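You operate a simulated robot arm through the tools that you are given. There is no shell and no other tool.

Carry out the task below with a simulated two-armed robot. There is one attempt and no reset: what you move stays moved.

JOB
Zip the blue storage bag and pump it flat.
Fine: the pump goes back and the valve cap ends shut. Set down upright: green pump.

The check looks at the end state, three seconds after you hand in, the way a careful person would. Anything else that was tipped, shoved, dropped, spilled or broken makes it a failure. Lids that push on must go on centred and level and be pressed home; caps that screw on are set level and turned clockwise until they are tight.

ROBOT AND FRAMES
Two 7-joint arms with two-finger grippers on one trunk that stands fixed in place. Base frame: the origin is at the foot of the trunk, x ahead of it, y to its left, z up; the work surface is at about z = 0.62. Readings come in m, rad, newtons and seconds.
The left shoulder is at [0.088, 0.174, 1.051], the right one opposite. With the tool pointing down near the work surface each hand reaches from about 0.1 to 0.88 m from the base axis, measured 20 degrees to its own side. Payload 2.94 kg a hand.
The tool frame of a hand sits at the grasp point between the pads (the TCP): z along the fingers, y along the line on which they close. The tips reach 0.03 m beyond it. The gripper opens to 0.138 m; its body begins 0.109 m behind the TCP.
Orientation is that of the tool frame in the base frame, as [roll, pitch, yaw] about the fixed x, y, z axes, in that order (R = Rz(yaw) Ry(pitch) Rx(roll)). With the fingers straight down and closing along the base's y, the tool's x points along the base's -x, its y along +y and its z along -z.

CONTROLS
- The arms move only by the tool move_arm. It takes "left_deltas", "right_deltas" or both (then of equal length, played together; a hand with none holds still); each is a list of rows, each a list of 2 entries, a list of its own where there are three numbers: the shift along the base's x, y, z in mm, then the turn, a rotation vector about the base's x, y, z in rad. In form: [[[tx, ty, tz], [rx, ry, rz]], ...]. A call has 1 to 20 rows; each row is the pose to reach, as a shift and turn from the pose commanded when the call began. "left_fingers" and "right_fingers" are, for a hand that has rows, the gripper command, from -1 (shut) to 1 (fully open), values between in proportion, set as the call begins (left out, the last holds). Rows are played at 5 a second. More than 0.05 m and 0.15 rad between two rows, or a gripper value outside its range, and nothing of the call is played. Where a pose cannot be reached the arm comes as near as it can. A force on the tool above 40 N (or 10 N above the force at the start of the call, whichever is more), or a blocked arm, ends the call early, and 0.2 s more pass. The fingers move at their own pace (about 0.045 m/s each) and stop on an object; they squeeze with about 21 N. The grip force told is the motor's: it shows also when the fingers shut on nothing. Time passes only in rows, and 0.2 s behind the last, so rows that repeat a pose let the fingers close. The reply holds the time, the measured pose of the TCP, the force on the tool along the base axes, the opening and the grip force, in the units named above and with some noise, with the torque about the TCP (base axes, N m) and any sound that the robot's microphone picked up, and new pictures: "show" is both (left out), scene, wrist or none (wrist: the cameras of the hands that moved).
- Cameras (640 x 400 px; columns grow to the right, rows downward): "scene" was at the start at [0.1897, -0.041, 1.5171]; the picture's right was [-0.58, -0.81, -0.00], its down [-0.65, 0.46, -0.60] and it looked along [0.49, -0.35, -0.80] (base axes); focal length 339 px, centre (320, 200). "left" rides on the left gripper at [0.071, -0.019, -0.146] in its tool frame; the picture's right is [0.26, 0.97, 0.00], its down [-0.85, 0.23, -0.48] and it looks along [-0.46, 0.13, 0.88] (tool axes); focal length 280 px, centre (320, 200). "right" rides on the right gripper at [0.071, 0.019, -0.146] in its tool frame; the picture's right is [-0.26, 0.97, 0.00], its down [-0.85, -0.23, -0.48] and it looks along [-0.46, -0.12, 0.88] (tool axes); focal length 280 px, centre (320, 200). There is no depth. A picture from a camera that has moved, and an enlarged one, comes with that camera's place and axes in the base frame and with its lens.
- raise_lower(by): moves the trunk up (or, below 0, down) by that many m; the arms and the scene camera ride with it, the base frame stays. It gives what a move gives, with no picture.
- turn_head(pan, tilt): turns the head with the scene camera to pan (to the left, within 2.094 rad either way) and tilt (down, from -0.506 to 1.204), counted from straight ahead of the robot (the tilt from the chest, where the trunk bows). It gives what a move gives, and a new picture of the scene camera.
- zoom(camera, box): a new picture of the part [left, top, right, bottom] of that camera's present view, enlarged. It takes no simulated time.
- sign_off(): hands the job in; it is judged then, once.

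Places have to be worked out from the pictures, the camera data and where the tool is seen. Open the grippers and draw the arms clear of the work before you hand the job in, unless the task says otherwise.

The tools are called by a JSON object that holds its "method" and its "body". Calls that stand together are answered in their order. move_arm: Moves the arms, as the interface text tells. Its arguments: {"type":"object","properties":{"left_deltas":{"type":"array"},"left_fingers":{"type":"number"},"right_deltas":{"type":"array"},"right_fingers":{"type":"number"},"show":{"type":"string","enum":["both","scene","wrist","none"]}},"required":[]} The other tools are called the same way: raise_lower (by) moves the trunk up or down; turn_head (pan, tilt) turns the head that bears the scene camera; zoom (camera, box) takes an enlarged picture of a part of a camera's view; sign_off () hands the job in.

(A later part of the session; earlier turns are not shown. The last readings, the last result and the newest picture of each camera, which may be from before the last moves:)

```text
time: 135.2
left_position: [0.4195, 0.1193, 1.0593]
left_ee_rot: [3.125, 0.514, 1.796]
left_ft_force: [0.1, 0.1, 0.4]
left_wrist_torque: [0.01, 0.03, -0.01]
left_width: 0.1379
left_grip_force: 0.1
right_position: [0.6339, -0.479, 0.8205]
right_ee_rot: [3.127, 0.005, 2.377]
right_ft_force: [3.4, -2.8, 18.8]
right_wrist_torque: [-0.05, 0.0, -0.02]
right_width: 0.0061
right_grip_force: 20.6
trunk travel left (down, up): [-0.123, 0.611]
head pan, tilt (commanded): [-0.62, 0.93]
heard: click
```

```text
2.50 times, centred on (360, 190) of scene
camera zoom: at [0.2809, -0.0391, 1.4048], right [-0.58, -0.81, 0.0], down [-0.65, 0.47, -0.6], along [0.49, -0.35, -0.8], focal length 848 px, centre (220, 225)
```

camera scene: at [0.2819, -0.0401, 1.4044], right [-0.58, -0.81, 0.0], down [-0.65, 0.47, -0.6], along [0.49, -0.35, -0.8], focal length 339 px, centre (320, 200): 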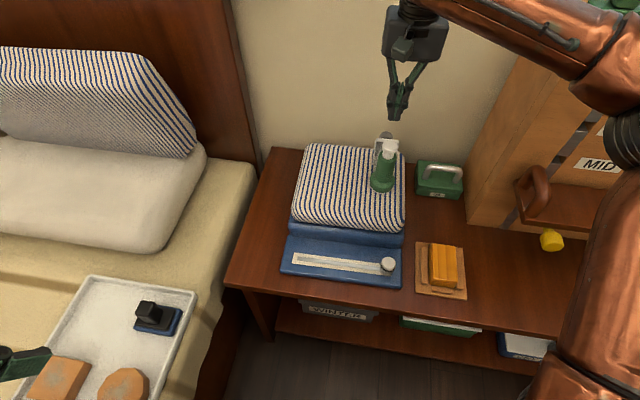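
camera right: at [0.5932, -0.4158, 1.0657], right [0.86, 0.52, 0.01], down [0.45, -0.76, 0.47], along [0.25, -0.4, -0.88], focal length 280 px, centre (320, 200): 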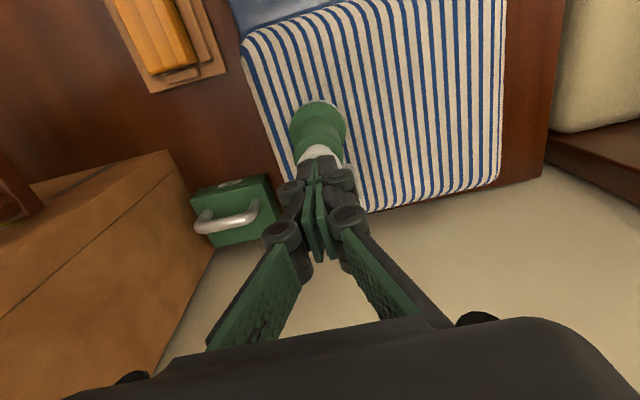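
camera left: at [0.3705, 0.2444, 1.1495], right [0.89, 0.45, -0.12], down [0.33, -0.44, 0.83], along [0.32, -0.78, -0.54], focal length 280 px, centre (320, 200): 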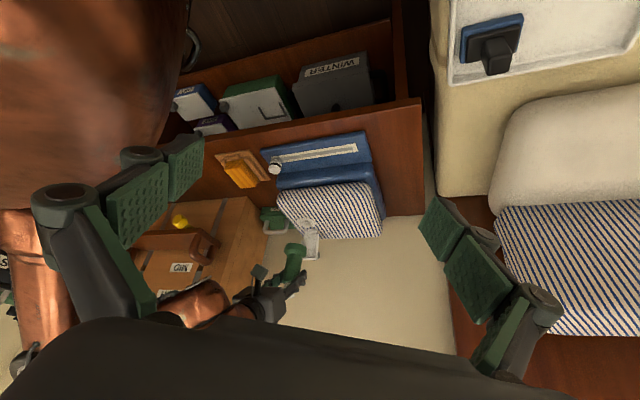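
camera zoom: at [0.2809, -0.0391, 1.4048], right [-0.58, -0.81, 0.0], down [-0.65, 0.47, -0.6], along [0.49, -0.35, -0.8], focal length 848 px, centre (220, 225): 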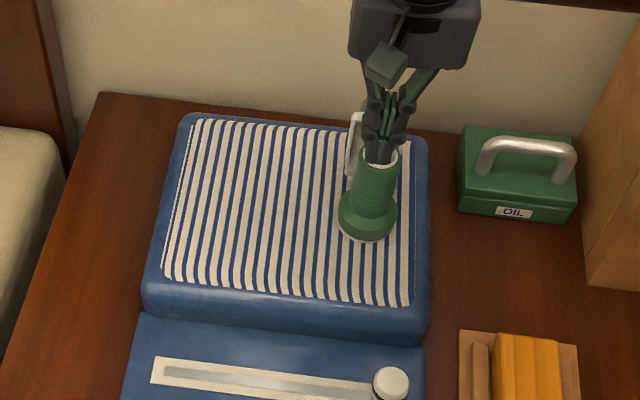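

The plunger bottoms with a click and the bag's level no longer changes; the stripes lie level with the blue rim. I do one more full stroke to be sure and then lift clear.

{"method": "move_arm", "body": {"right_deltas": [[[0, 0, 15], [0, 0, 0]], [[0, 0, 32], [0, 0, 0]], [[0, 0, 32], [0, 0, 0]], [[0, 0, 15], [0, 0, 0]], [[0, 0, 4], [0, 0, 0]], [[0, 0, 0], [0, 0, 0]], [[0, 0, 0], [0, 0, 0]], [[0, 0, 15], [0, 0, 0]], [[0, 0, 32], [0, 0, 0]], [[0, 0, 60], [0, 0, 0]], [[0, 0, 90], [0, 0, 0]], [[0, 0, 120], [0, 0, 0]]], "show": "both"}}

{"method": "zoom", "body": {"camera": "left", "box": [270, 180, 350, 270]}}

{"method": "zoom", "body": {"camera": "scene", "box": [280, 110, 440, 270]}}

```text
time: 137.8
left_position: [0.4207, 0.1185, 1.0581]
left_ee_rot: [3.128, 0.513, 1.799]
left_ft_force: [0.6, 0.6, -0.3]
left_wrist_torque: [-0.04, -0.03, 0.0]
left_width: 0.138
left_grip_force: 0.0
right_position: [0.6299, -0.4791, 0.9375]
right_ee_rot: [3.13, -0.001, 2.375]
right_ft_force: [0.9, 1.0, 0.3]
right_wrist_torque: [-0.02, 0.0, 0.02]
right_width: 0.0001
right_grip_force: 20.8
trunk travel left (down, up): [-0.123, 0.611]
head pan, tilt (commanded): [-0.62, 0.93]
heard: click
camera scene: at [0.282, -0.0397, 1.4043], right [-0.58, -0.81, 0.0], down [-0.65, 0.47, -0.6], along [0.49, -0.35, -0.8], focal length 339 px, centre (320, 200)
camera right: at [0.5929, -0.4162, 1.084], right [0.86, 0.52, 0.01], down [0.45, -0.76, 0.47], along [0.25, -0.4, -0.88], focal length 280 px, centre (320, 200)
```

scene: 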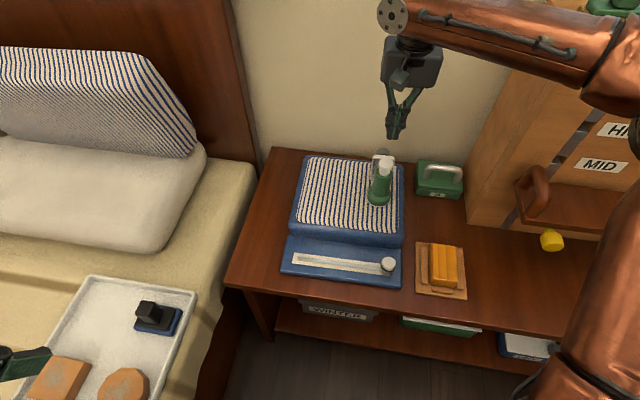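
right: 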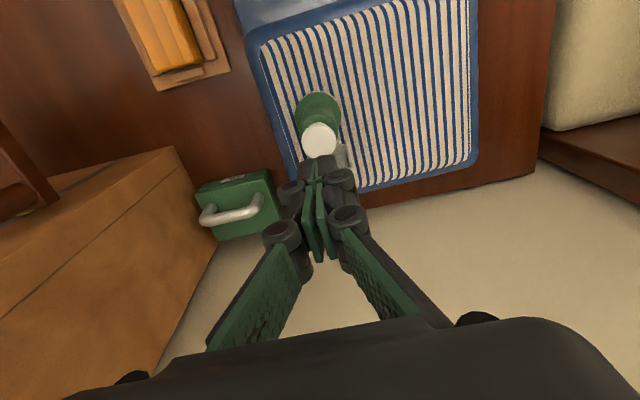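

```text
4.44 times, centred on (310, 225) of left
camera zoom: at [0.37, 0.2442, 1.15], right [0.89, 0.45, -0.12], down [0.33, -0.44, 0.83], along [0.32, -0.78, -0.54], focal length 1246 px, centre (364, 89)
```

zoom: 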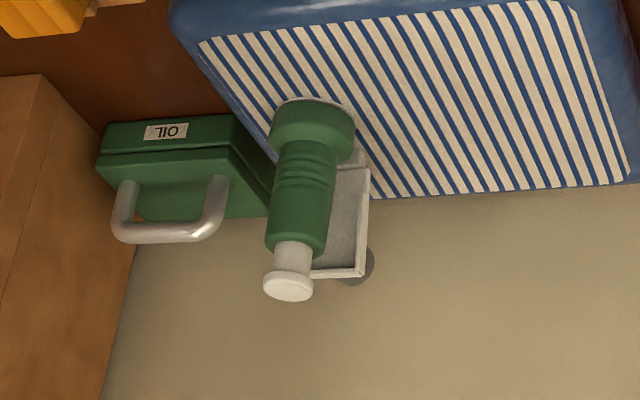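

```text
2.50 times, centred on (360, 190) of scene
camera zoom: at [0.282, -0.0397, 1.4043], right [-0.58, -0.81, 0.0], down [-0.65, 0.47, -0.6], along [0.49, -0.35, -0.8], focal length 848 px, centre (220, 225)
```

zoom: 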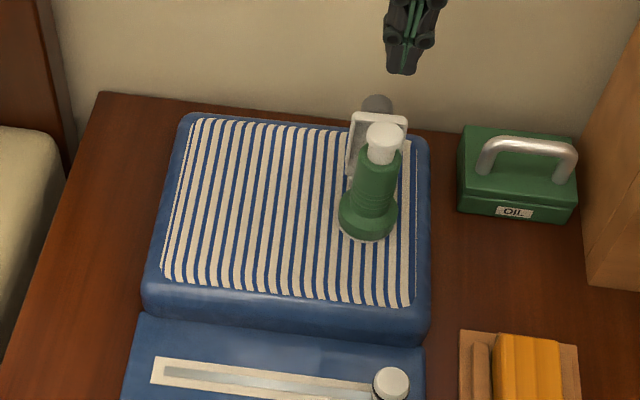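

The bag is flat and stays flat. Now I fetch the pump: its cap top is at (0.632, -0.477, 0.823). I tilt the hand back to -0.86 rad while drawing off toward the robot, opening the fingers.

{"method": "move_arm", "body": {"right_deltas": [[[-4, 4, 5], [-0.085, -0.089, 0]], [[-9, 9, 10], [-0.17, -0.178, 0]], [[-14, 14, 12], [-0.255, -0.268, 0]], [[-19, 19, 12], [-0.34, -0.357, 0]], [[-24, 24, 12], [-0.425, -0.446, 0]], [[-30, 29, 12], [-0.51, -0.536, 0]], [[-35, 34, 10], [-0.595, -0.625, 0]], [[-37, 36, -30], [-0.595, -0.625, 0]], [[-37, 36, -70], [-0.595, -0.625, 0]], [[-37, 36, -105], [-0.595, -0.625, 0]], [[-37, 36, -105], [-0.595, -0.625, 0]]], "right_fingers": 0.1, "show": "both"}}

{"method": "zoom", "body": {"camera": "left", "box": [260, 180, 360, 290]}}

```text
time: 140.2
left_position: [0.4204, 0.1189, 1.0581]
left_ee_rot: [3.126, 0.512, 1.799]
left_ft_force: [-0.5, -0.2, 0.0]
left_wrist_torque: [0.02, 0.02, -0.01]
left_width: 0.1381
left_grip_force: 0.1
right_position: [0.5964, -0.4422, 0.8337]
right_ee_rot: [3.122, 0.863, 2.373]
right_ft_force: [0.0, -0.3, -0.4]
right_wrist_torque: [0.01, 0.01, 0.01]
right_width: 0.0759
right_grip_force: 0.2
trunk travel left (down, up): [-0.123, 0.611]
head pan, tilt (commanded): [-0.62, 0.93]
camera scene: at [0.282, -0.0401, 1.4043], right [-0.58, -0.81, 0.0], down [-0.65, 0.47, -0.6], along [0.49, -0.35, -0.8], focal length 339 px, centre (320, 200)
camera right: at [0.4955, -0.3209, 0.8748], right [0.78, 0.59, 0.21], down [-0.03, -0.31, 0.95], along [0.62, -0.75, -0.22], focal length 280 px, centre (320, 200)
```

scene: 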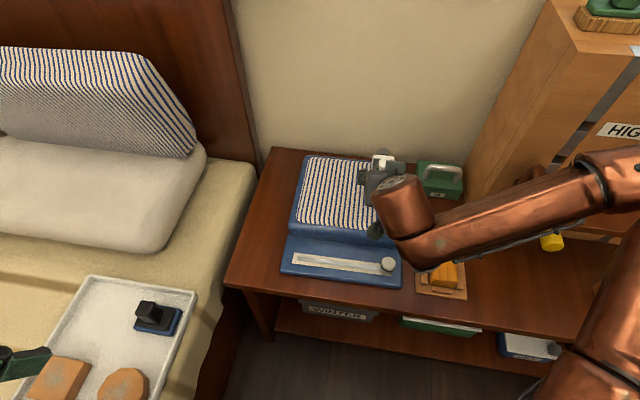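
right: 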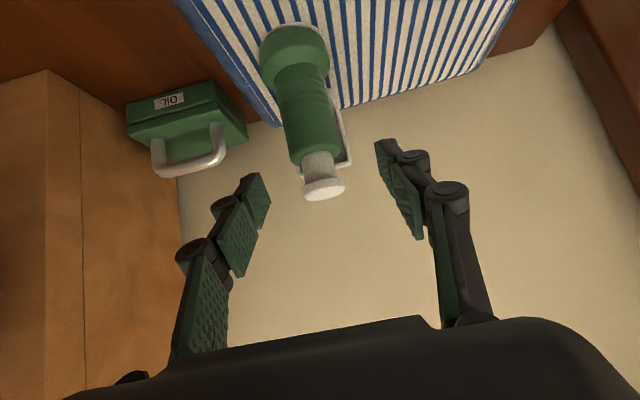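

```text
3.64 times, centred on (310, 235) of left
camera zoom: at [0.37, 0.2439, 1.1501], right [0.89, 0.45, -0.12], down [0.33, -0.44, 0.83], along [0.32, -0.78, -0.54], focal length 1020 px, centre (356, 73)
```

zoom: 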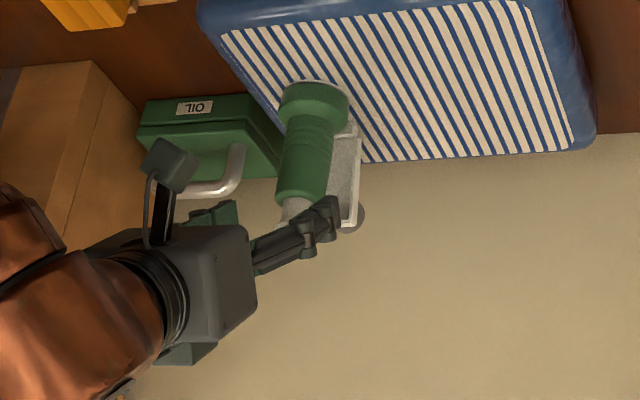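

The pump is centred between the open fingers. I advance to enclose its body at z ≈ 0.778.

{"method": "move_arm", "body": {"right_deltas": [[[5, -5, -14], [0, 0, 0]], [[12, -12, -26], [0, 0, 0]], [[20, -20, -37], [0, 0, 0]], [[28, -28, -47], [0, 0, 0]], [[35.6, -35.8, -56], [0, 0, 0]], [[35.6, -35.8, -56], [0, 0, 0]]], "show": "wrist"}}

{"method": "zoom", "body": {"camera": "right", "box": [200, 0, 440, 260]}}

{"method": "zoom", "body": {"camera": "left", "box": [260, 180, 360, 290]}}

```text
time: 141.6
left_position: [0.4206, 0.1186, 1.0584]
left_ee_rot: [3.129, 0.513, 1.797]
left_ft_force: [0.0, -0.6, -0.5]
left_wrist_torque: [-0.01, -0.01, -0.02]
left_width: 0.1381
left_grip_force: 0.1
right_position: [0.6313, -0.4794, 0.7772]
right_ee_rot: [3.124, 0.864, 2.375]
right_ft_force: [0.2, 0.9, -0.2]
right_wrist_torque: [0.01, 0.0, 0.01]
right_width: 0.076
right_grip_force: 0.2
trunk travel left (down, up): [-0.123, 0.611]
head pan, tilt (commanded): [-0.62, 0.93]
camera right: at [0.531, -0.3573, 0.8189], right [0.78, 0.59, 0.21], down [-0.03, -0.31, 0.95], along [0.62, -0.75, -0.22], focal length 280 px, centre (320, 200)
```

right: 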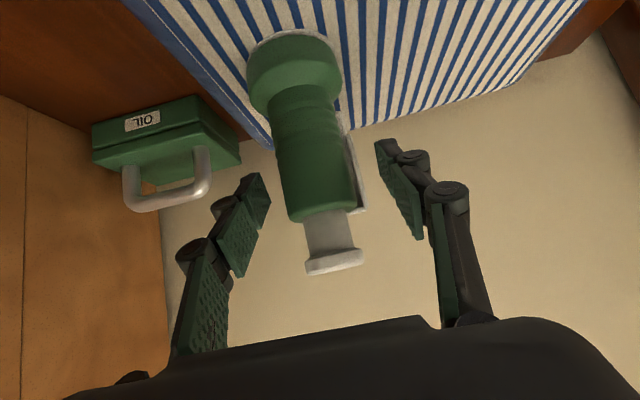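

```text
1.54 times, centred on (320, 130) of right
camera zoom: at [0.531, -0.3573, 0.8189], right [0.78, 0.59, 0.21], down [-0.03, -0.31, 0.95], along [0.62, -0.75, -0.22], focal length 431 px, centre (320, 308)
```

zoom: 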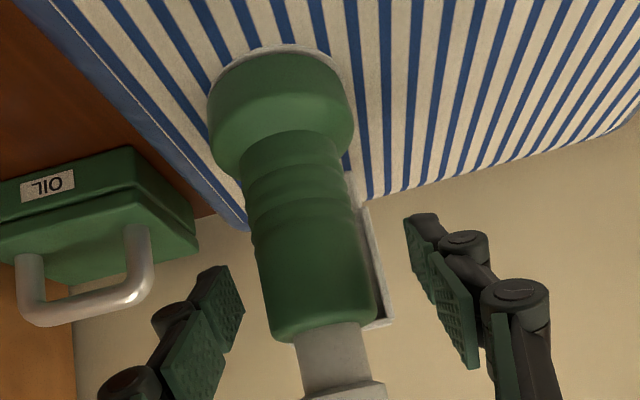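

```text
3.64 times, centred on (310, 235) of left
camera zoom: at [0.3703, 0.2439, 1.15], right [0.89, 0.45, -0.12], down [0.33, -0.44, 0.83], along [0.32, -0.78, -0.54], focal length 1020 px, centre (356, 73)
```

zoom: 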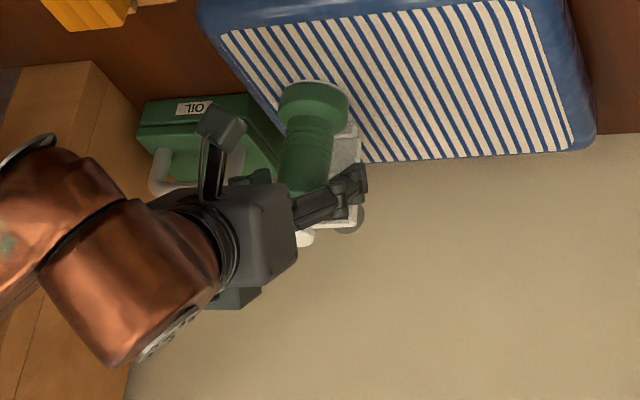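

The relation matches the former grip. I close on the pump body.

{"method": "move_arm", "body": {"right_deltas": [[[0, 0, 0], [0, 0, 0]], [[0, 0, 0], [0, 0, 0]], [[0, 0, 0], [0, 0, 0]], [[0, 0, 0], [0, 0, 0]], [[0, 0, 0], [0, 0, 0]]], "right_fingers": -1, "show": "wrist"}}

{"method": "zoom", "body": {"camera": "right", "box": [200, 0, 440, 260]}}

```text
time: 142.8
left_position: [0.42, 0.1169, 1.0577]
left_ee_rot: [3.128, 0.513, 1.798]
left_ft_force: [0.0, 0.1, 0.1]
left_wrist_torque: [-0.01, 0.02, -0.03]
left_width: 0.1379
left_grip_force: 0.1
right_position: [0.6303, -0.4794, 0.778]
right_ee_rot: [3.125, 0.863, 2.373]
right_ft_force: [-5.9, -5.3, 1.4]
right_wrist_torque: [-0.22, 0.17, -0.18]
right_width: 0.0459
right_grip_force: 21.2
trunk travel left (down, up): [-0.123, 0.611]
head pan, tilt (commanded): [-0.62, 0.93]
camera right: at [0.5303, -0.358, 0.8188], right [0.78, 0.58, 0.21], down [-0.03, -0.31, 0.95], along [0.62, -0.75, -0.22], focal length 280 px, centre (320, 200)
```

right: 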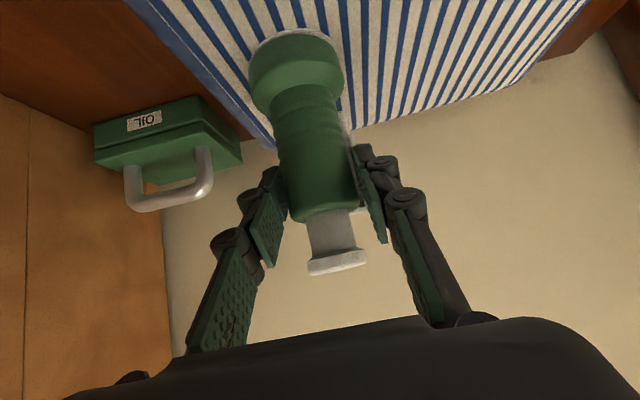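

```text
1.54 times, centred on (320, 130) of right
camera zoom: at [0.5303, -0.358, 0.8188], right [0.78, 0.58, 0.21], down [-0.03, -0.31, 0.95], along [0.62, -0.75, -0.22], focal length 431 px, centre (320, 308)
```

zoom: 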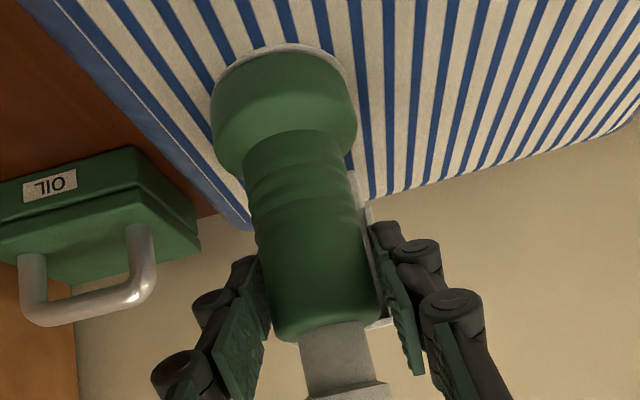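

Gripped at 45.9 mm. I lift slowly and check the bag stays.

{"method": "move_arm", "body": {"right_deltas": [[[0, 0, 3], [0, 0, 0]], [[0, 0, 7], [0, 0, 0]], [[0, 0, 12], [0, 0, 0]], [[0, 0, 20], [0, 0, 0]], [[0, 0, 30], [0, 0, 0]], [[0, 0, 50], [0, 0, 0]]], "show": "wrist"}}

{"method": "zoom", "body": {"camera": "left", "box": [260, 180, 360, 290]}}

{"method": "zoom", "body": {"camera": "scene", "box": [260, 130, 440, 290]}}

```text
time: 144.2
left_position: [0.4208, 0.1181, 1.0572]
left_ee_rot: [3.129, 0.514, 1.797]
left_ft_force: [0.5, 0.9, 0.2]
left_wrist_torque: [0.0, 0.0, -0.01]
left_width: 0.138
left_grip_force: 0.0
right_position: [0.6329, -0.4776, 0.8285]
right_ee_rot: [3.124, 0.864, 2.373]
right_ft_force: [-0.1, 0.7, -2.3]
right_wrist_torque: [0.04, 0.0, 0.03]
right_width: 0.0459
right_grip_force: 21.0
trunk travel left (down, up): [-0.123, 0.611]
head pan, tilt (commanded): [-0.62, 0.93]
camera right: at [0.5334, -0.3575, 0.8695], right [0.78, 0.59, 0.21], down [-0.03, -0.31, 0.95], along [0.62, -0.75, -0.22], focal length 280 px, centre (320, 200)
```

right: 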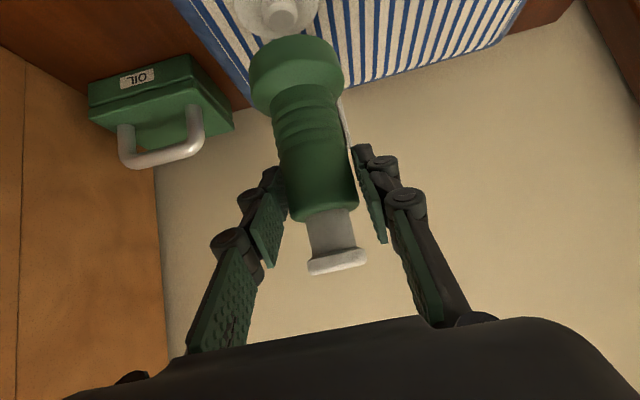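

```text
3.64 times, centred on (310, 235) of left
camera zoom: at [0.3702, 0.2438, 1.15], right [0.89, 0.45, -0.12], down [0.33, -0.44, 0.83], along [0.32, -0.78, -0.54], focal length 1020 px, centre (356, 73)
```

zoom: 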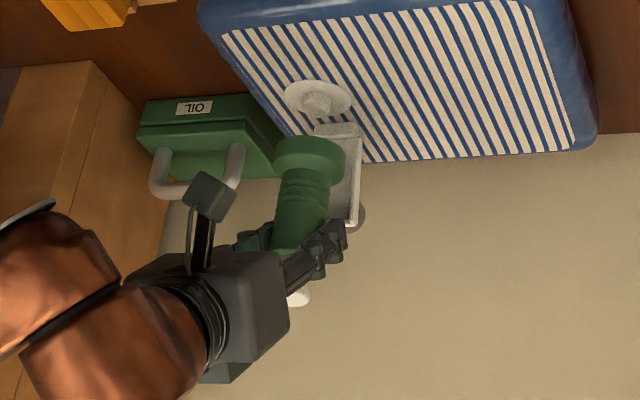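

```text
2.50 times, centred on (350, 210) of scene
camera zoom: at [0.2822, -0.0402, 1.4043], right [-0.58, -0.81, 0.0], down [-0.65, 0.47, -0.6], along [0.49, -0.35, -0.8], focal length 848 px, centre (245, 175)
```

zoom: 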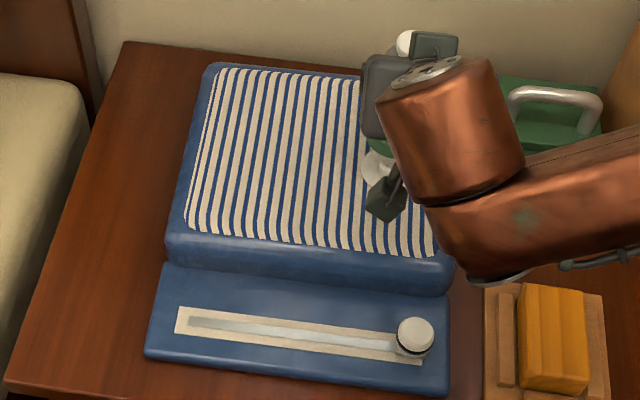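

The pump is free and the bag stays flat. I carry the pump back the same way, turning the hand +1.2 rad, to above its first place.

{"method": "move_arm", "body": {"right_deltas": [[[-11, 12, 37], [0, 0, 0]], [[-22, 24, 74], [0, 0, 0]], [[-33, 37, 110], [0, 0, 0]], [[-21, 66, 110], [0, 0, 0.12]], [[-9, 96, 110], [0, 0, 0.24]], [[4, 125, 110], [0, 0, 0.36]], [[16, 155, 110], [0, 0, 0.48]], [[28, 184, 110], [0, 0, 0.6]], [[41, 214, 110], [0, 0, 0.72]], [[53, 243, 110], [0, 0, 0.84]], [[65, 273, 110], [0, 0, 0.96]], [[78, 303, 110], [0, 0, 1.08]], [[90, 332, 110], [0, 0, 1.2]], [[90, 332, 110], [0, 0, 1.2]]], "show": "both"}}

{"method": "zoom", "body": {"camera": "scene", "box": [190, 130, 330, 270]}}

{"method": "zoom", "body": {"camera": "right", "box": [200, 0, 440, 260]}}

```text
time: 147.2
left_position: [0.4211, 0.117, 1.0574]
left_ee_rot: [3.129, 0.514, 1.797]
left_ft_force: [0.4, 0.1, -0.9]
left_wrist_torque: [0.0, 0.02, -0.01]
left_width: 0.138
left_grip_force: 0.1
right_position: [0.7215, -0.1464, 0.9363]
right_ee_rot: [3.122, 0.862, -2.709]
right_ft_force: [0.3, -0.8, -1.8]
right_wrist_torque: [0.04, 0.03, 0.02]
right_width: 0.046
right_grip_force: 21.1
trunk travel left (down, up): [-0.123, 0.611]
head pan, tilt (commanded): [-0.62, 0.93]
camera scene: at [0.2823, -0.0404, 1.4042], right [-0.58, -0.81, 0.0], down [-0.65, 0.47, -0.6], along [0.49, -0.35, -0.8], focal length 339 px, centre (320, 200)
camera right: at [0.5738, -0.1961, 0.9765], right [-0.26, 0.94, 0.21], down [0.28, -0.14, 0.95], along [0.92, 0.31, -0.22], focal length 280 px, centre (320, 200)
```

scene: 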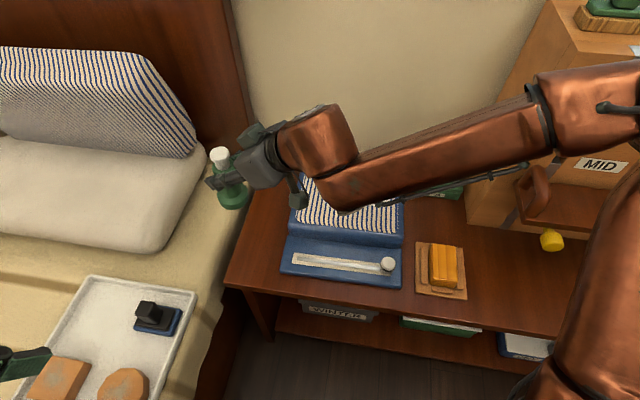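
right: 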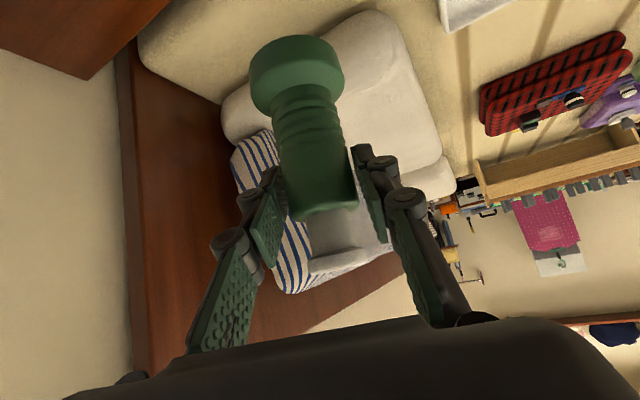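

```text
2.86 times, centred on (260, 200) of scene
camera zoom: at [0.2823, -0.0404, 1.4042], right [-0.58, -0.81, 0.0], down [-0.65, 0.47, -0.6], along [0.49, -0.35, -0.8], focal length 969 px, centre (491, 200)
```

zoom: 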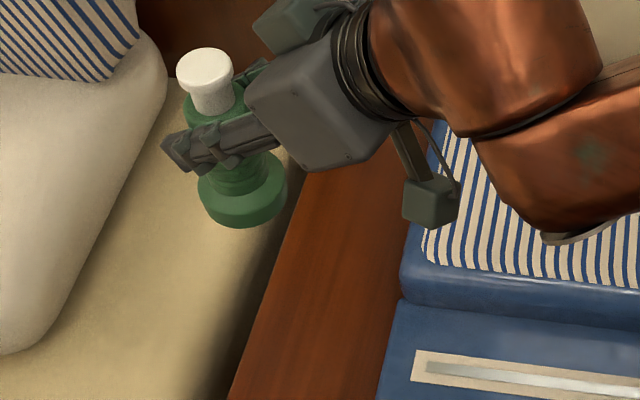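

```text
1.54 times, centred on (320, 130) of right
camera zoom: at [0.5738, -0.1961, 0.9765], right [-0.26, 0.94, 0.21], down [0.28, -0.14, 0.95], along [0.92, 0.31, -0.22], focal length 431 px, centre (320, 308)
```

zoom: 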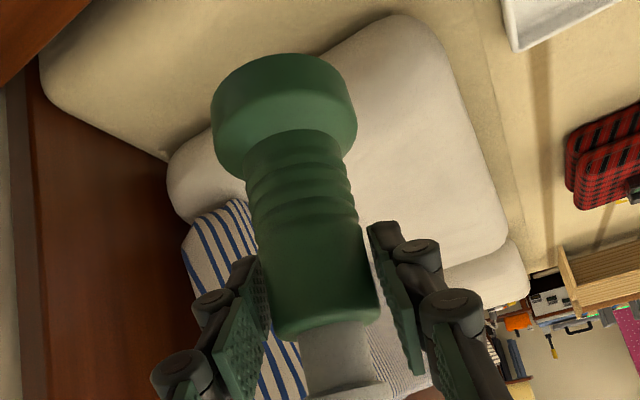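

I lower the pump toward its spot, stopping about 10 mm above the desk.

{"method": "move_arm", "body": {"right_deltas": [[[0, 0, -45], [0, 0, 0]], [[0, 0, -90], [0, 0, 0]], [[0, 0, -135], [0, 0, 0]], [[0, 0, -175], [0, 0, 0]], [[0, 0, -205], [0, 0, 0]], [[0, 0, -218], [0, 0, 0]], [[0, 0, -218], [0, 0, 0]]], "show": "wrist"}}

{"method": "zoom", "body": {"camera": "scene", "box": [200, 180, 340, 290]}}

```text
time: 148.8
left_position: [0.4212, 0.1193, 1.0574]
left_ee_rot: [3.13, 0.513, 1.797]
left_ft_force: [-0.8, -0.2, 0.2]
left_wrist_torque: [-0.03, 0.01, 0.0]
left_width: 0.138
left_grip_force: 0.0
right_position: [0.7211, -0.149, 0.7168]
right_ee_rot: [3.122, 0.863, -2.707]
right_ft_force: [-0.3, 0.6, -2.5]
right_wrist_torque: [-0.01, 0.03, 0.02]
right_width: 0.0458
right_grip_force: 21.1
trunk travel left (down, up): [-0.123, 0.611]
head pan, tilt (commanded): [-0.62, 0.93]
camera right: at [0.5731, -0.1987, 0.7588], right [-0.26, 0.94, 0.21], down [0.28, -0.14, 0.95], along [0.92, 0.31, -0.22], focal length 280 px, centre (320, 200)
```

right: 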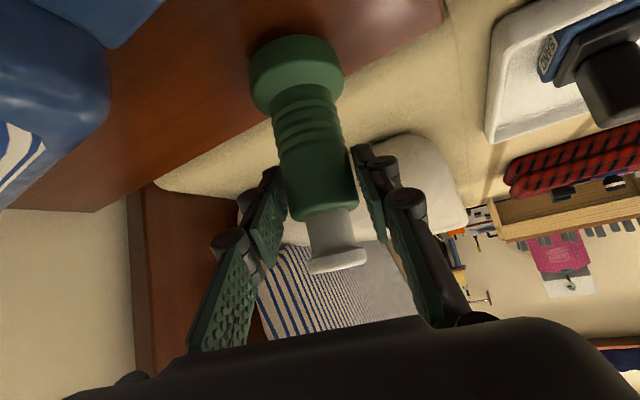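

```text
3.64 times, centred on (270, 235) of scene
camera zoom: at [0.2826, -0.0401, 1.4042], right [-0.58, -0.81, 0.0], down [-0.65, 0.47, -0.6], along [0.49, -0.35, -0.8], focal length 1233 px, centre (502, 73)
```

zoom: 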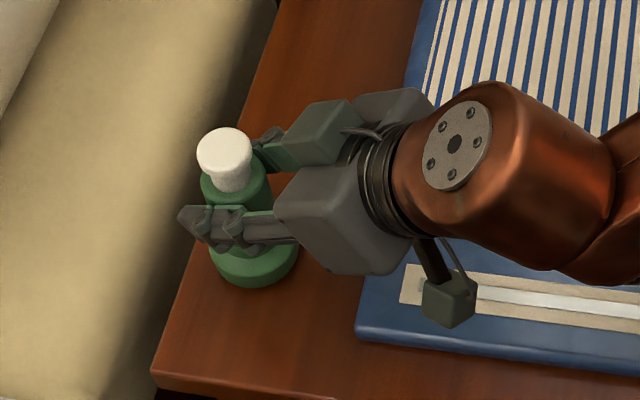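

Its outline nearly matches the original place, about 6 mm high. I lower in 2 mm steps until it touches down.

{"method": "move_arm", "body": {"right_deltas": [[[0, 0, -2], [0, 0, 0]], [[0, 0, -4], [0, 0, 0]], [[0, 0, -6], [0, 0, 0]], [[0, 0, -8], [0, 0, 0]], [[0, 0, -8], [0, 0, 0]]], "show": "none"}}

{"method": "zoom", "body": {"camera": "scene", "box": [200, 180, 340, 290]}}

```text
time: 150.0
left_position: [0.4214, 0.1177, 1.0568]
left_ee_rot: [3.13, 0.514, 1.797]
left_ft_force: [-0.2, 0.5, -0.9]
left_wrist_torque: [-0.02, 0.0, 0.04]
left_width: 0.1381
left_grip_force: 0.1
right_position: [0.722, -0.1478, 0.7101]
right_ee_rot: [3.125, 0.861, -2.71]
right_ft_force: [-0.3, 0.3, -2.6]
right_wrist_torque: [0.0, 0.03, -0.03]
right_width: 0.0459
right_grip_force: 21.3
trunk travel left (down, up): [-0.123, 0.611]
head pan, tilt (commanded): [-0.62, 0.93]
```

```text
3.64 times, centred on (270, 235) of scene
camera zoom: at [0.2827, -0.0401, 1.4041], right [-0.58, -0.81, 0.0], down [-0.65, 0.47, -0.6], along [0.49, -0.35, -0.8], focal length 1233 px, centre (502, 73)
```

zoom: 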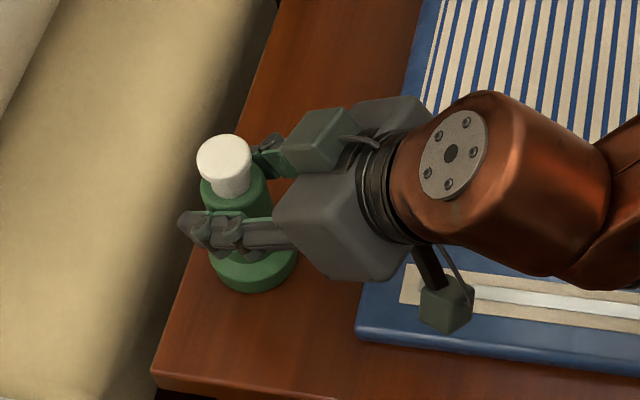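

Still hanging (-2.6 N); a few mm more in small steps.

{"method": "move_arm", "body": {"right_deltas": [[[0, 0, -1.5], [0, 0, 0]], [[0, 0, -3], [0, 0, 0]], [[0, 0, -4.5], [0, 0, 0]], [[0, 0, -6], [0, 0, 0]], [[0, 0, -6], [0, 0, 0]]], "show": "none"}}

{"method": "zoom", "body": {"camera": "scene", "box": [200, 180, 340, 290]}}

```text
time: 151.2
left_position: [0.4196, 0.1176, 1.0577]
left_ee_rot: [3.126, 0.513, 1.799]
left_ft_force: [-0.9, 0.5, 0.2]
left_wrist_torque: [0.0, 0.05, 0.0]
left_width: 0.138
left_grip_force: 0.0
right_position: [0.7216, -0.1481, 0.7074]
right_ee_rot: [3.127, 0.868, -2.708]
right_ft_force: [-1.7, -0.9, 13.6]
right_wrist_torque: [-0.06, 0.04, -0.07]
right_width: 0.0456
right_grip_force: 20.9
trunk travel left (down, up): [-0.123, 0.611]
head pan, tilt (commanded): [-0.62, 0.93]
```

```text
3.64 times, centred on (270, 235) of scene
camera zoom: at [0.2807, -0.0399, 1.4047], right [-0.58, -0.81, 0.0], down [-0.65, 0.47, -0.6], along [0.49, -0.35, -0.8], focal length 1233 px, centre (502, 73)
```

zoom: 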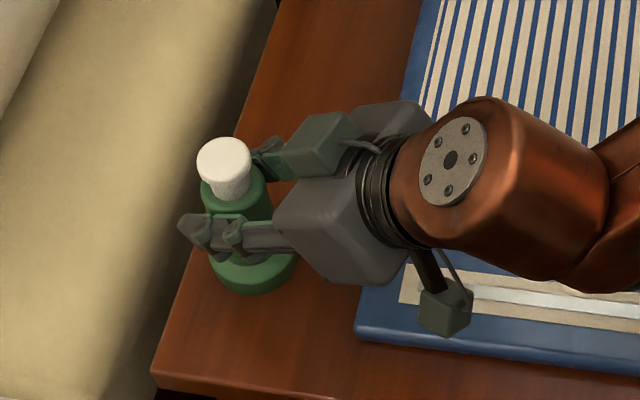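

It's standing on the desk (14 N). I relieve the pressure slightly and open the fingers.

{"method": "move_arm", "body": {"right_deltas": [[[0, 0, 3], [0, 0, 0]], [[0, 0, 3], [0, 0, 0]], [[0, 0, 3], [0, 0, 0]], [[0, 0, 3], [0, 0, 0]], [[0, 0, 3], [0, 0, 0]]], "right_fingers": 0.2, "show": "wrist"}}

{"method": "zoom", "body": {"camera": "scene", "box": [200, 180, 340, 290]}}

```text
time: 152.4
left_position: [0.4202, 0.1182, 1.0571]
left_ee_rot: [3.131, 0.514, 1.797]
left_ft_force: [-0.4, 0.2, -0.6]
left_wrist_torque: [-0.01, 0.0, 0.01]
left_width: 0.1382
left_grip_force: 0.0
right_position: [0.7215, -0.1476, 0.7068]
right_ee_rot: [3.124, 0.861, -2.709]
right_ft_force: [0.0, -0.6, 0.2]
right_wrist_torque: [0.0, 0.01, 0.03]
right_width: 0.0828
right_grip_force: 0.1
trunk travel left (down, up): [-0.123, 0.611]
head pan, tilt (commanded): [-0.62, 0.93]
camera right: at [0.5739, -0.1974, 0.748], right [-0.26, 0.94, 0.21], down [0.28, -0.14, 0.95], along [0.92, 0.31, -0.22], focal length 280 px, centre (320, 200)
```

right: 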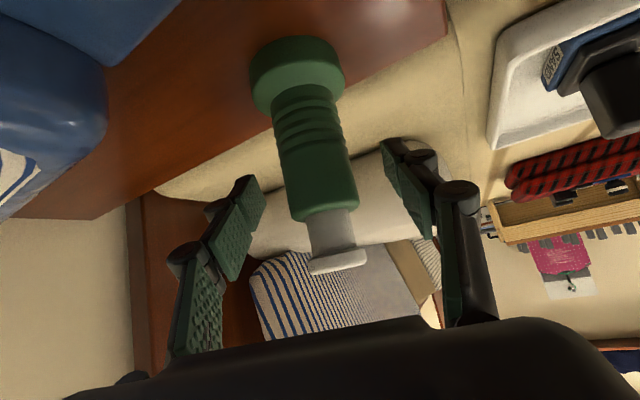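

```text
3.64 times, centred on (270, 235) of scene
camera zoom: at [0.2824, -0.0401, 1.4042], right [-0.58, -0.81, 0.0], down [-0.65, 0.47, -0.6], along [0.49, -0.35, -0.8], focal length 1233 px, centre (502, 73)
```

zoom: 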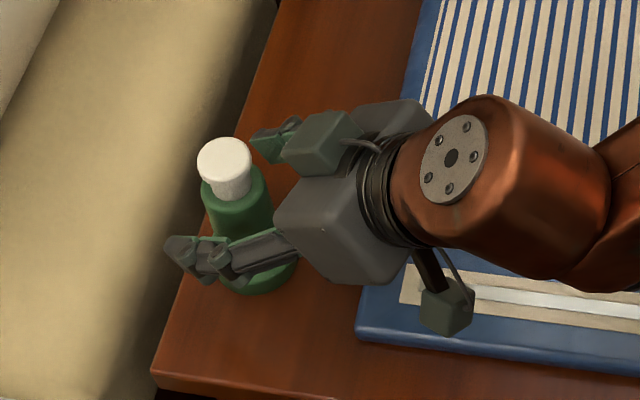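

The pump stands upright in its place. I draw the hand straight back along its axis, then up.

{"method": "move_arm", "body": {"right_deltas": [[[-14, -6.5, 13], [0, 0, 0]], [[-28, -13, 27], [0, 0, 0]], [[-42, -19.5, 40], [0, 0, 0]], [[-56, -26, 54], [0, 0, 0]], [[-72, -33, 70], [0, 0, 0]], [[-85, -40, 105], [0, 0, 0]], [[-95, -50, 145], [0, 0, 0]], [[-105, -65, 185], [0, 0, 0]]], "show": "both"}}

{"method": "zoom", "body": {"camera": "scene", "box": [200, 180, 340, 290]}}

```text
time: 154.2
left_position: [0.4204, 0.1184, 1.0576]
left_ee_rot: [3.128, 0.515, 1.798]
left_ft_force: [0.6, 0.7, 0.0]
left_wrist_torque: [-0.05, -0.02, 0.04]
left_width: 0.1378
left_grip_force: 0.0
right_position: [0.617, -0.2121, 0.8923]
right_ee_rot: [3.123, 0.859, -2.708]
right_ft_force: [-0.6, 1.3, 0.7]
right_wrist_torque: [-0.01, 0.03, -0.07]
right_width: 0.0829
right_grip_force: 0.0
trunk travel left (down, up): [-0.123, 0.611]
head pan, tilt (commanded): [-0.62, 0.93]
camera scene: at [0.2814, -0.0392, 1.4045], right [-0.58, -0.81, 0.0], down [-0.65, 0.47, -0.6], along [0.49, -0.35, -0.8], focal length 339 px, centre (320, 200)
camera right: at [0.4685, -0.2621, 0.9341], right [-0.26, 0.94, 0.21], down [0.28, -0.13, 0.95], along [0.92, 0.31, -0.23], focal length 280 px, centre (320, 200)
```

scene: 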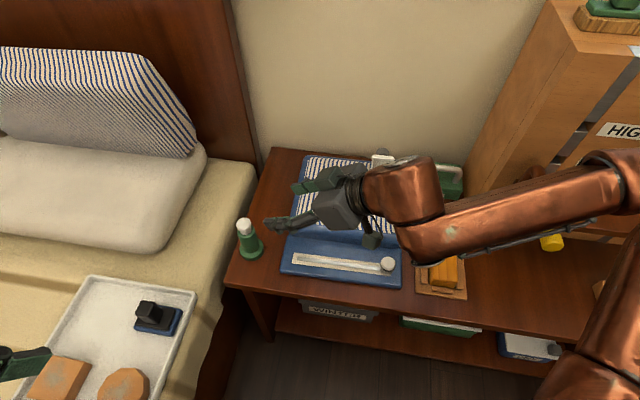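
right: 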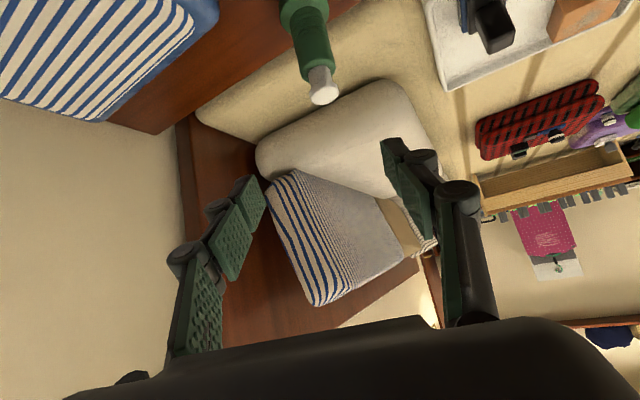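

```text
3.64 times, centred on (270, 235) of scene
camera zoom: at [0.2814, -0.0392, 1.4045], right [-0.58, -0.81, 0.0], down [-0.65, 0.47, -0.6], along [0.49, -0.35, -0.8], focal length 1233 px, centre (502, 73)
```

zoom: 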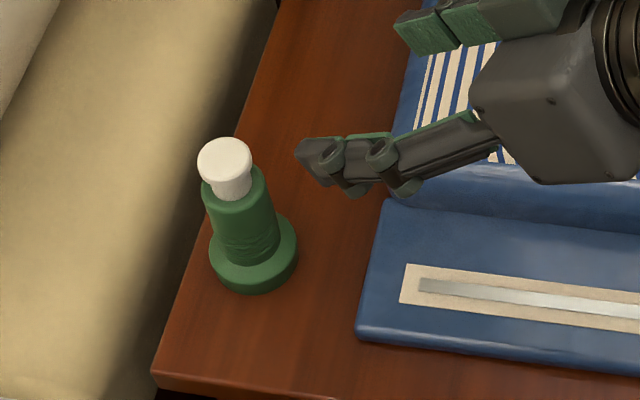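

The pump is back and upright. Now I must shut the valve cap: first I bring the right hand back to vertical, away from the valve.

{"method": "move_arm", "body": {"right_deltas": [[[-5, -3, 15], [-0.052, 0.112, 0]], [[-10, -6, 30], [-0.104, 0.223, 0]], [[-15, -9, 45], [-0.156, 0.335, 0]], [[-20, -12, 60], [-0.208, 0.447, 0]], [[-25, -15, 75], [-0.26, 0.558, 0]], [[-30, -18, 90], [-0.313, 0.67, 0]], [[-35, -20, 100], [-0.365, 0.782, 0]], [[-35, -20, 100], [-0.365, 0.782, 0]]], "right_fingers": 0.0, "show": "none"}}

{"method": "move_arm", "body": {"right_deltas": [[[0, -10, 0], [0, 0, -0.12]], [[0, -25, 0], [0, 0, -0.24]], [[0, -45, 0], [0, 0, -0.36]], [[0, -65, 0], [0, 0, -0.48]], [[0, -85, 0], [0, 0, -0.6]], [[0, -105, 0], [0, 0, -0.72]], [[0, -125, 0], [0, 0, -0.84]], [[0, -145, 0], [0, 0, -0.96]], [[0, -165, 0], [0, 0, -1.08]], [[0, -180, 0], [0, 0, -1.2]], [[0, -180, 0], [0, 0, -1.2]]], "show": "both"}}

{"method": "zoom", "body": {"camera": "left", "box": [270, 180, 350, 270]}}

{"method": "zoom", "body": {"camera": "scene", "box": [340, 130, 430, 220]}}

{"method": "zoom", "body": {"camera": "right", "box": [220, 100, 420, 280]}}

```text
time: 156.0
left_position: [0.419, 0.1183, 1.058]
left_ee_rot: [3.13, 0.514, 1.797]
left_ft_force: [-0.2, -0.2, -0.4]
left_wrist_torque: [0.0, 0.0, 0.03]
left_width: 0.138
left_grip_force: 0.1
right_position: [0.5829, -0.2348, 0.993]
right_ee_rot: [3.126, -0.002, -2.707]
right_ft_force: [-0.4, 0.3, -0.1]
right_wrist_torque: [-0.02, 0.0, 0.02]
right_width: 0.069
right_grip_force: 0.1
trunk travel left (down, up): [-0.123, 0.611]
head pan, tilt (commanded): [-0.62, 0.93]
```

```text
time: 158.4
left_position: [0.4213, 0.119, 1.0575]
left_ee_rot: [3.128, 0.511, 1.796]
left_ft_force: [-0.3, -0.5, 0.3]
left_wrist_torque: [-0.03, 0.02, 0.0]
left_width: 0.138
left_grip_force: 0.0
right_position: [0.58, -0.4122, 0.9961]
right_ee_rot: [3.125, 0.001, 2.374]
right_ft_force: [0.4, 0.3, -0.6]
right_wrist_torque: [0.0, 0.0, 0.02]
right_width: 0.0691
right_grip_force: 0.0
trunk travel left (down, up): [-0.123, 0.611]
head pan, tilt (commanded): [-0.62, 0.93]
camera scene: at [0.2824, -0.0401, 1.4042], right [-0.58, -0.81, 0.0], down [-0.65, 0.47, -0.6], along [0.49, -0.35, -0.8], focal length 339 px, centre (320, 200)
camera right: at [0.5431, -0.3502, 1.1405], right [0.86, 0.51, 0.01], down [0.45, -0.76, 0.47], along [0.25, -0.4, -0.88], focal length 280 px, centre (320, 200)
```

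scene: 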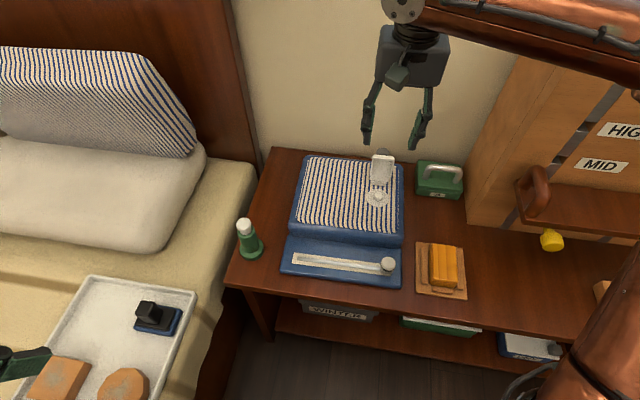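
right: 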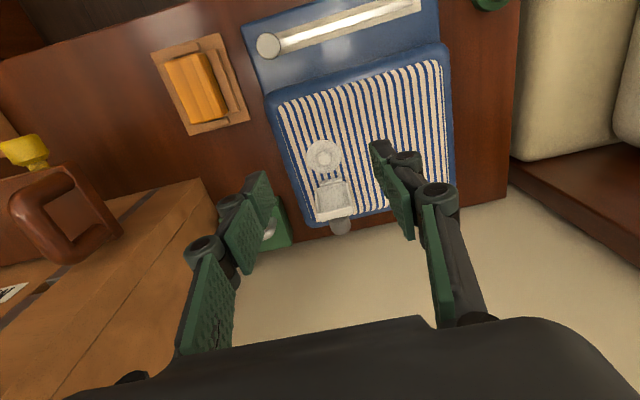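

```text
4.44 times, centred on (310, 225) of left
camera zoom: at [0.3704, 0.2439, 1.1499], right [0.89, 0.45, -0.12], down [0.33, -0.44, 0.83], along [0.32, -0.78, -0.54], focal length 1246 px, centre (364, 89)
```

zoom: 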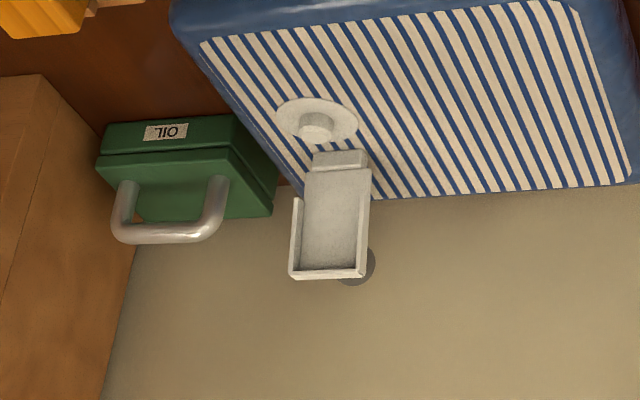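

```text
4.44 times, centred on (385, 175) of scene
camera zoom: at [0.2824, -0.0401, 1.4042], right [-0.58, -0.81, 0.0], down [-0.65, 0.47, -0.6], along [0.49, -0.35, -0.8], focal length 1507 px, centre (31, 311)
```

zoom: 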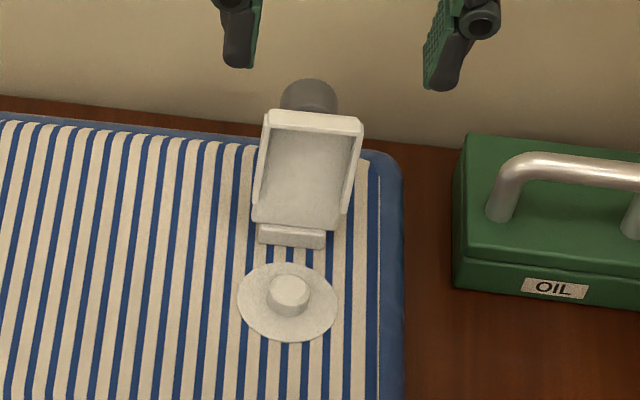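

```text
2.22 times, centred on (320, 190) of right
camera zoom: at [0.5431, -0.3502, 1.1405], right [0.86, 0.51, 0.01], down [0.45, -0.76, 0.47], along [0.25, -0.4, -0.88], focal length 623 px, centre (320, 222)
```

zoom: 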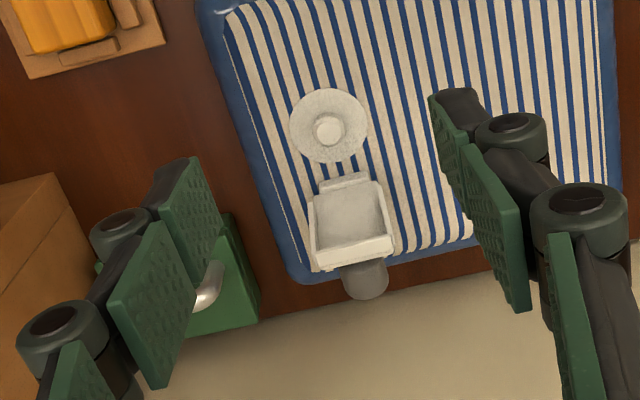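

Measured: the hinge is near e2 = 0.842 with z ≈ 0.70, and the knob's end near (0.706, -0.550, 0.755). I'll push the knob forward from behind with closed fingers; first I go above the space behind it.

{"method": "move_arm", "body": {"right_deltas": [[[24, -26, 0], [0, 0, 0]], [[48, -52, 0], [0, 0, 0]], [[72, -78, 0], [0, 0, 0]], [[96, -104, 0], [0, 0, 0]], [[120, -130, -20], [0, 0, 0]], [[141.4, -153, -60], [0, 0, 0]], [[141.4, -153, -80], [0, 0, 0]], [[141.4, -153, -80], [0, 0, 0]]], "right_fingers": -1, "show": "both"}}

{"method": "zoom", "body": {"camera": "left", "box": [270, 180, 370, 290]}}

{"method": "zoom", "body": {"camera": "scene", "box": [340, 100, 440, 210]}}

```text
refused: row 6 steps farther than a row can; nothing moved
```

```text
3.64 times, centred on (320, 235) of left
camera zoom: at [0.3704, 0.2439, 1.1499], right [0.89, 0.45, -0.12], down [0.33, -0.44, 0.83], along [0.32, -0.78, -0.54], focal length 1020 px, centre (320, 73)
```

zoom: 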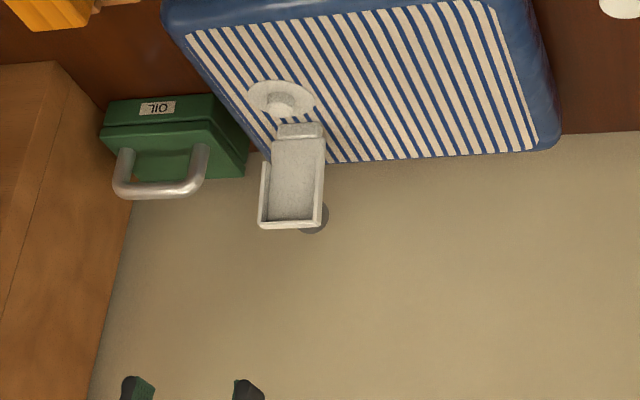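

```text
3.64 times, centred on (390, 155) of scene
camera zoom: at [0.2824, -0.0401, 1.4042], right [-0.58, -0.81, 0.0], down [-0.65, 0.47, -0.6], along [0.49, -0.35, -0.8], focal length 1233 px, centre (66, 364)
```

zoom: 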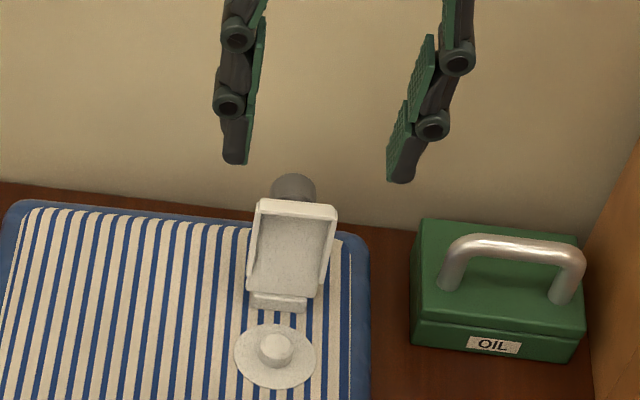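

One row stepped too far; I resend the move with smaller steps.

{"method": "move_arm", "body": {"right_deltas": [[[24, -26, 0], [0, 0, 0]], [[48, -52, 0], [0, 0, 0]], [[72, -78, 0], [0, 0, 0]], [[96, -104, 0], [0, 0, 0]], [[120, -130, -15], [0, 0, 0]], [[141.4, -153, -45], [0, 0, 0]], [[141.4, -153, -80], [0, 0, 0]], [[141.4, -153, -80], [0, 0, 0]]], "right_fingers": -1, "show": "both"}}

{"method": "zoom", "body": {"camera": "left", "box": [270, 180, 370, 290]}}

{"method": "zoom", "body": {"camera": "scene", "box": [340, 100, 440, 210]}}

```text
time: 160.2
left_position: [0.4194, 0.1181, 1.0588]
left_ee_rot: [3.126, 0.514, 1.796]
left_ft_force: [-0.1, 0.0, 1.2]
left_wrist_torque: [0.03, 0.05, 0.01]
left_width: 0.138
left_grip_force: 0.1
right_position: [0.7197, -0.5656, 0.9129]
right_ee_rot: [3.125, 0.003, 2.377]
right_ft_force: [-0.1, -0.5, 0.0]
right_wrist_torque: [0.01, -0.02, 0.01]
right_width: 0.0
right_grip_force: 21.1
trunk travel left (down, up): [-0.123, 0.611]
head pan, tilt (commanded): [-0.62, 0.93]
camera scene: at [0.2808, -0.0408, 1.4047], right [-0.58, -0.81, 0.0], down [-0.65, 0.47, -0.6], along [0.49, -0.35, -0.8], focal length 339 px, centre (320, 200)
camera right: at [0.6812, -0.5037, 1.0594], right [0.86, 0.51, 0.02], down [0.45, -0.76, 0.47], along [0.26, -0.4, -0.88], focal length 280 px, centre (320, 200)
```

scene: 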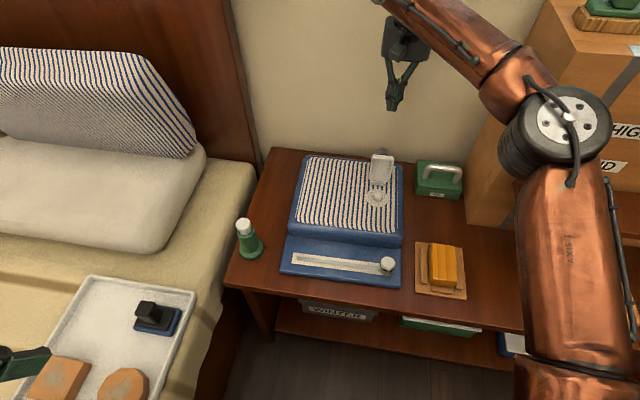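
right: 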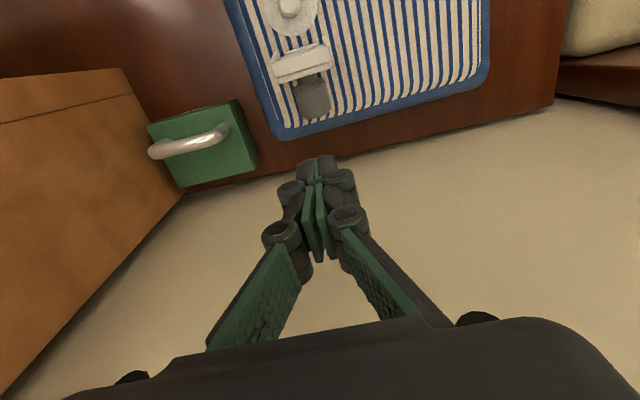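

```text
3.64 times, centred on (320, 235) of left
camera zoom: at [0.369, 0.2434, 1.1508], right [0.89, 0.45, -0.12], down [0.33, -0.44, 0.83], along [0.32, -0.78, -0.54], focal length 1020 px, centre (320, 73)
```

zoom: 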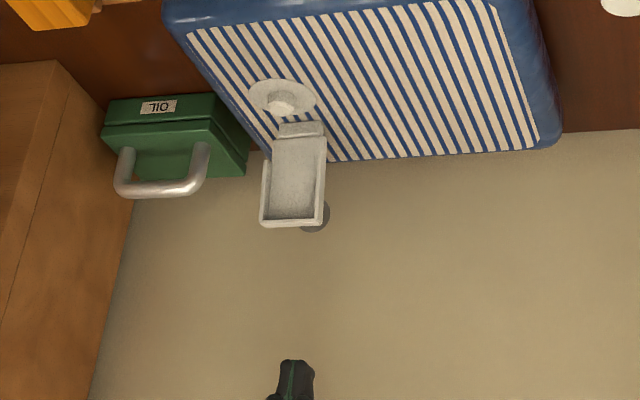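

```text
3.64 times, centred on (390, 155) of scene
camera zoom: at [0.2808, -0.0408, 1.4047], right [-0.58, -0.81, 0.0], down [-0.65, 0.47, -0.6], along [0.49, -0.35, -0.8], focal length 1233 px, centre (66, 364)
```

zoom: 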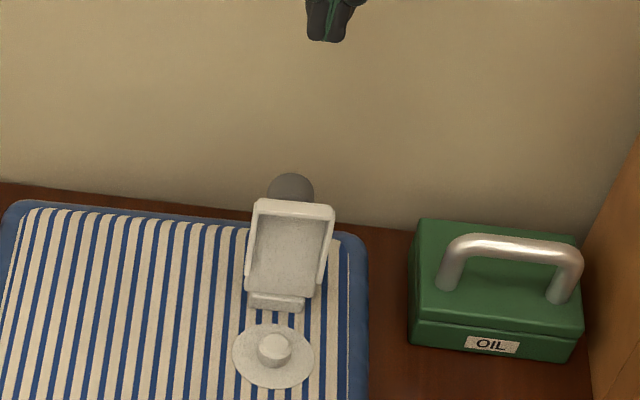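

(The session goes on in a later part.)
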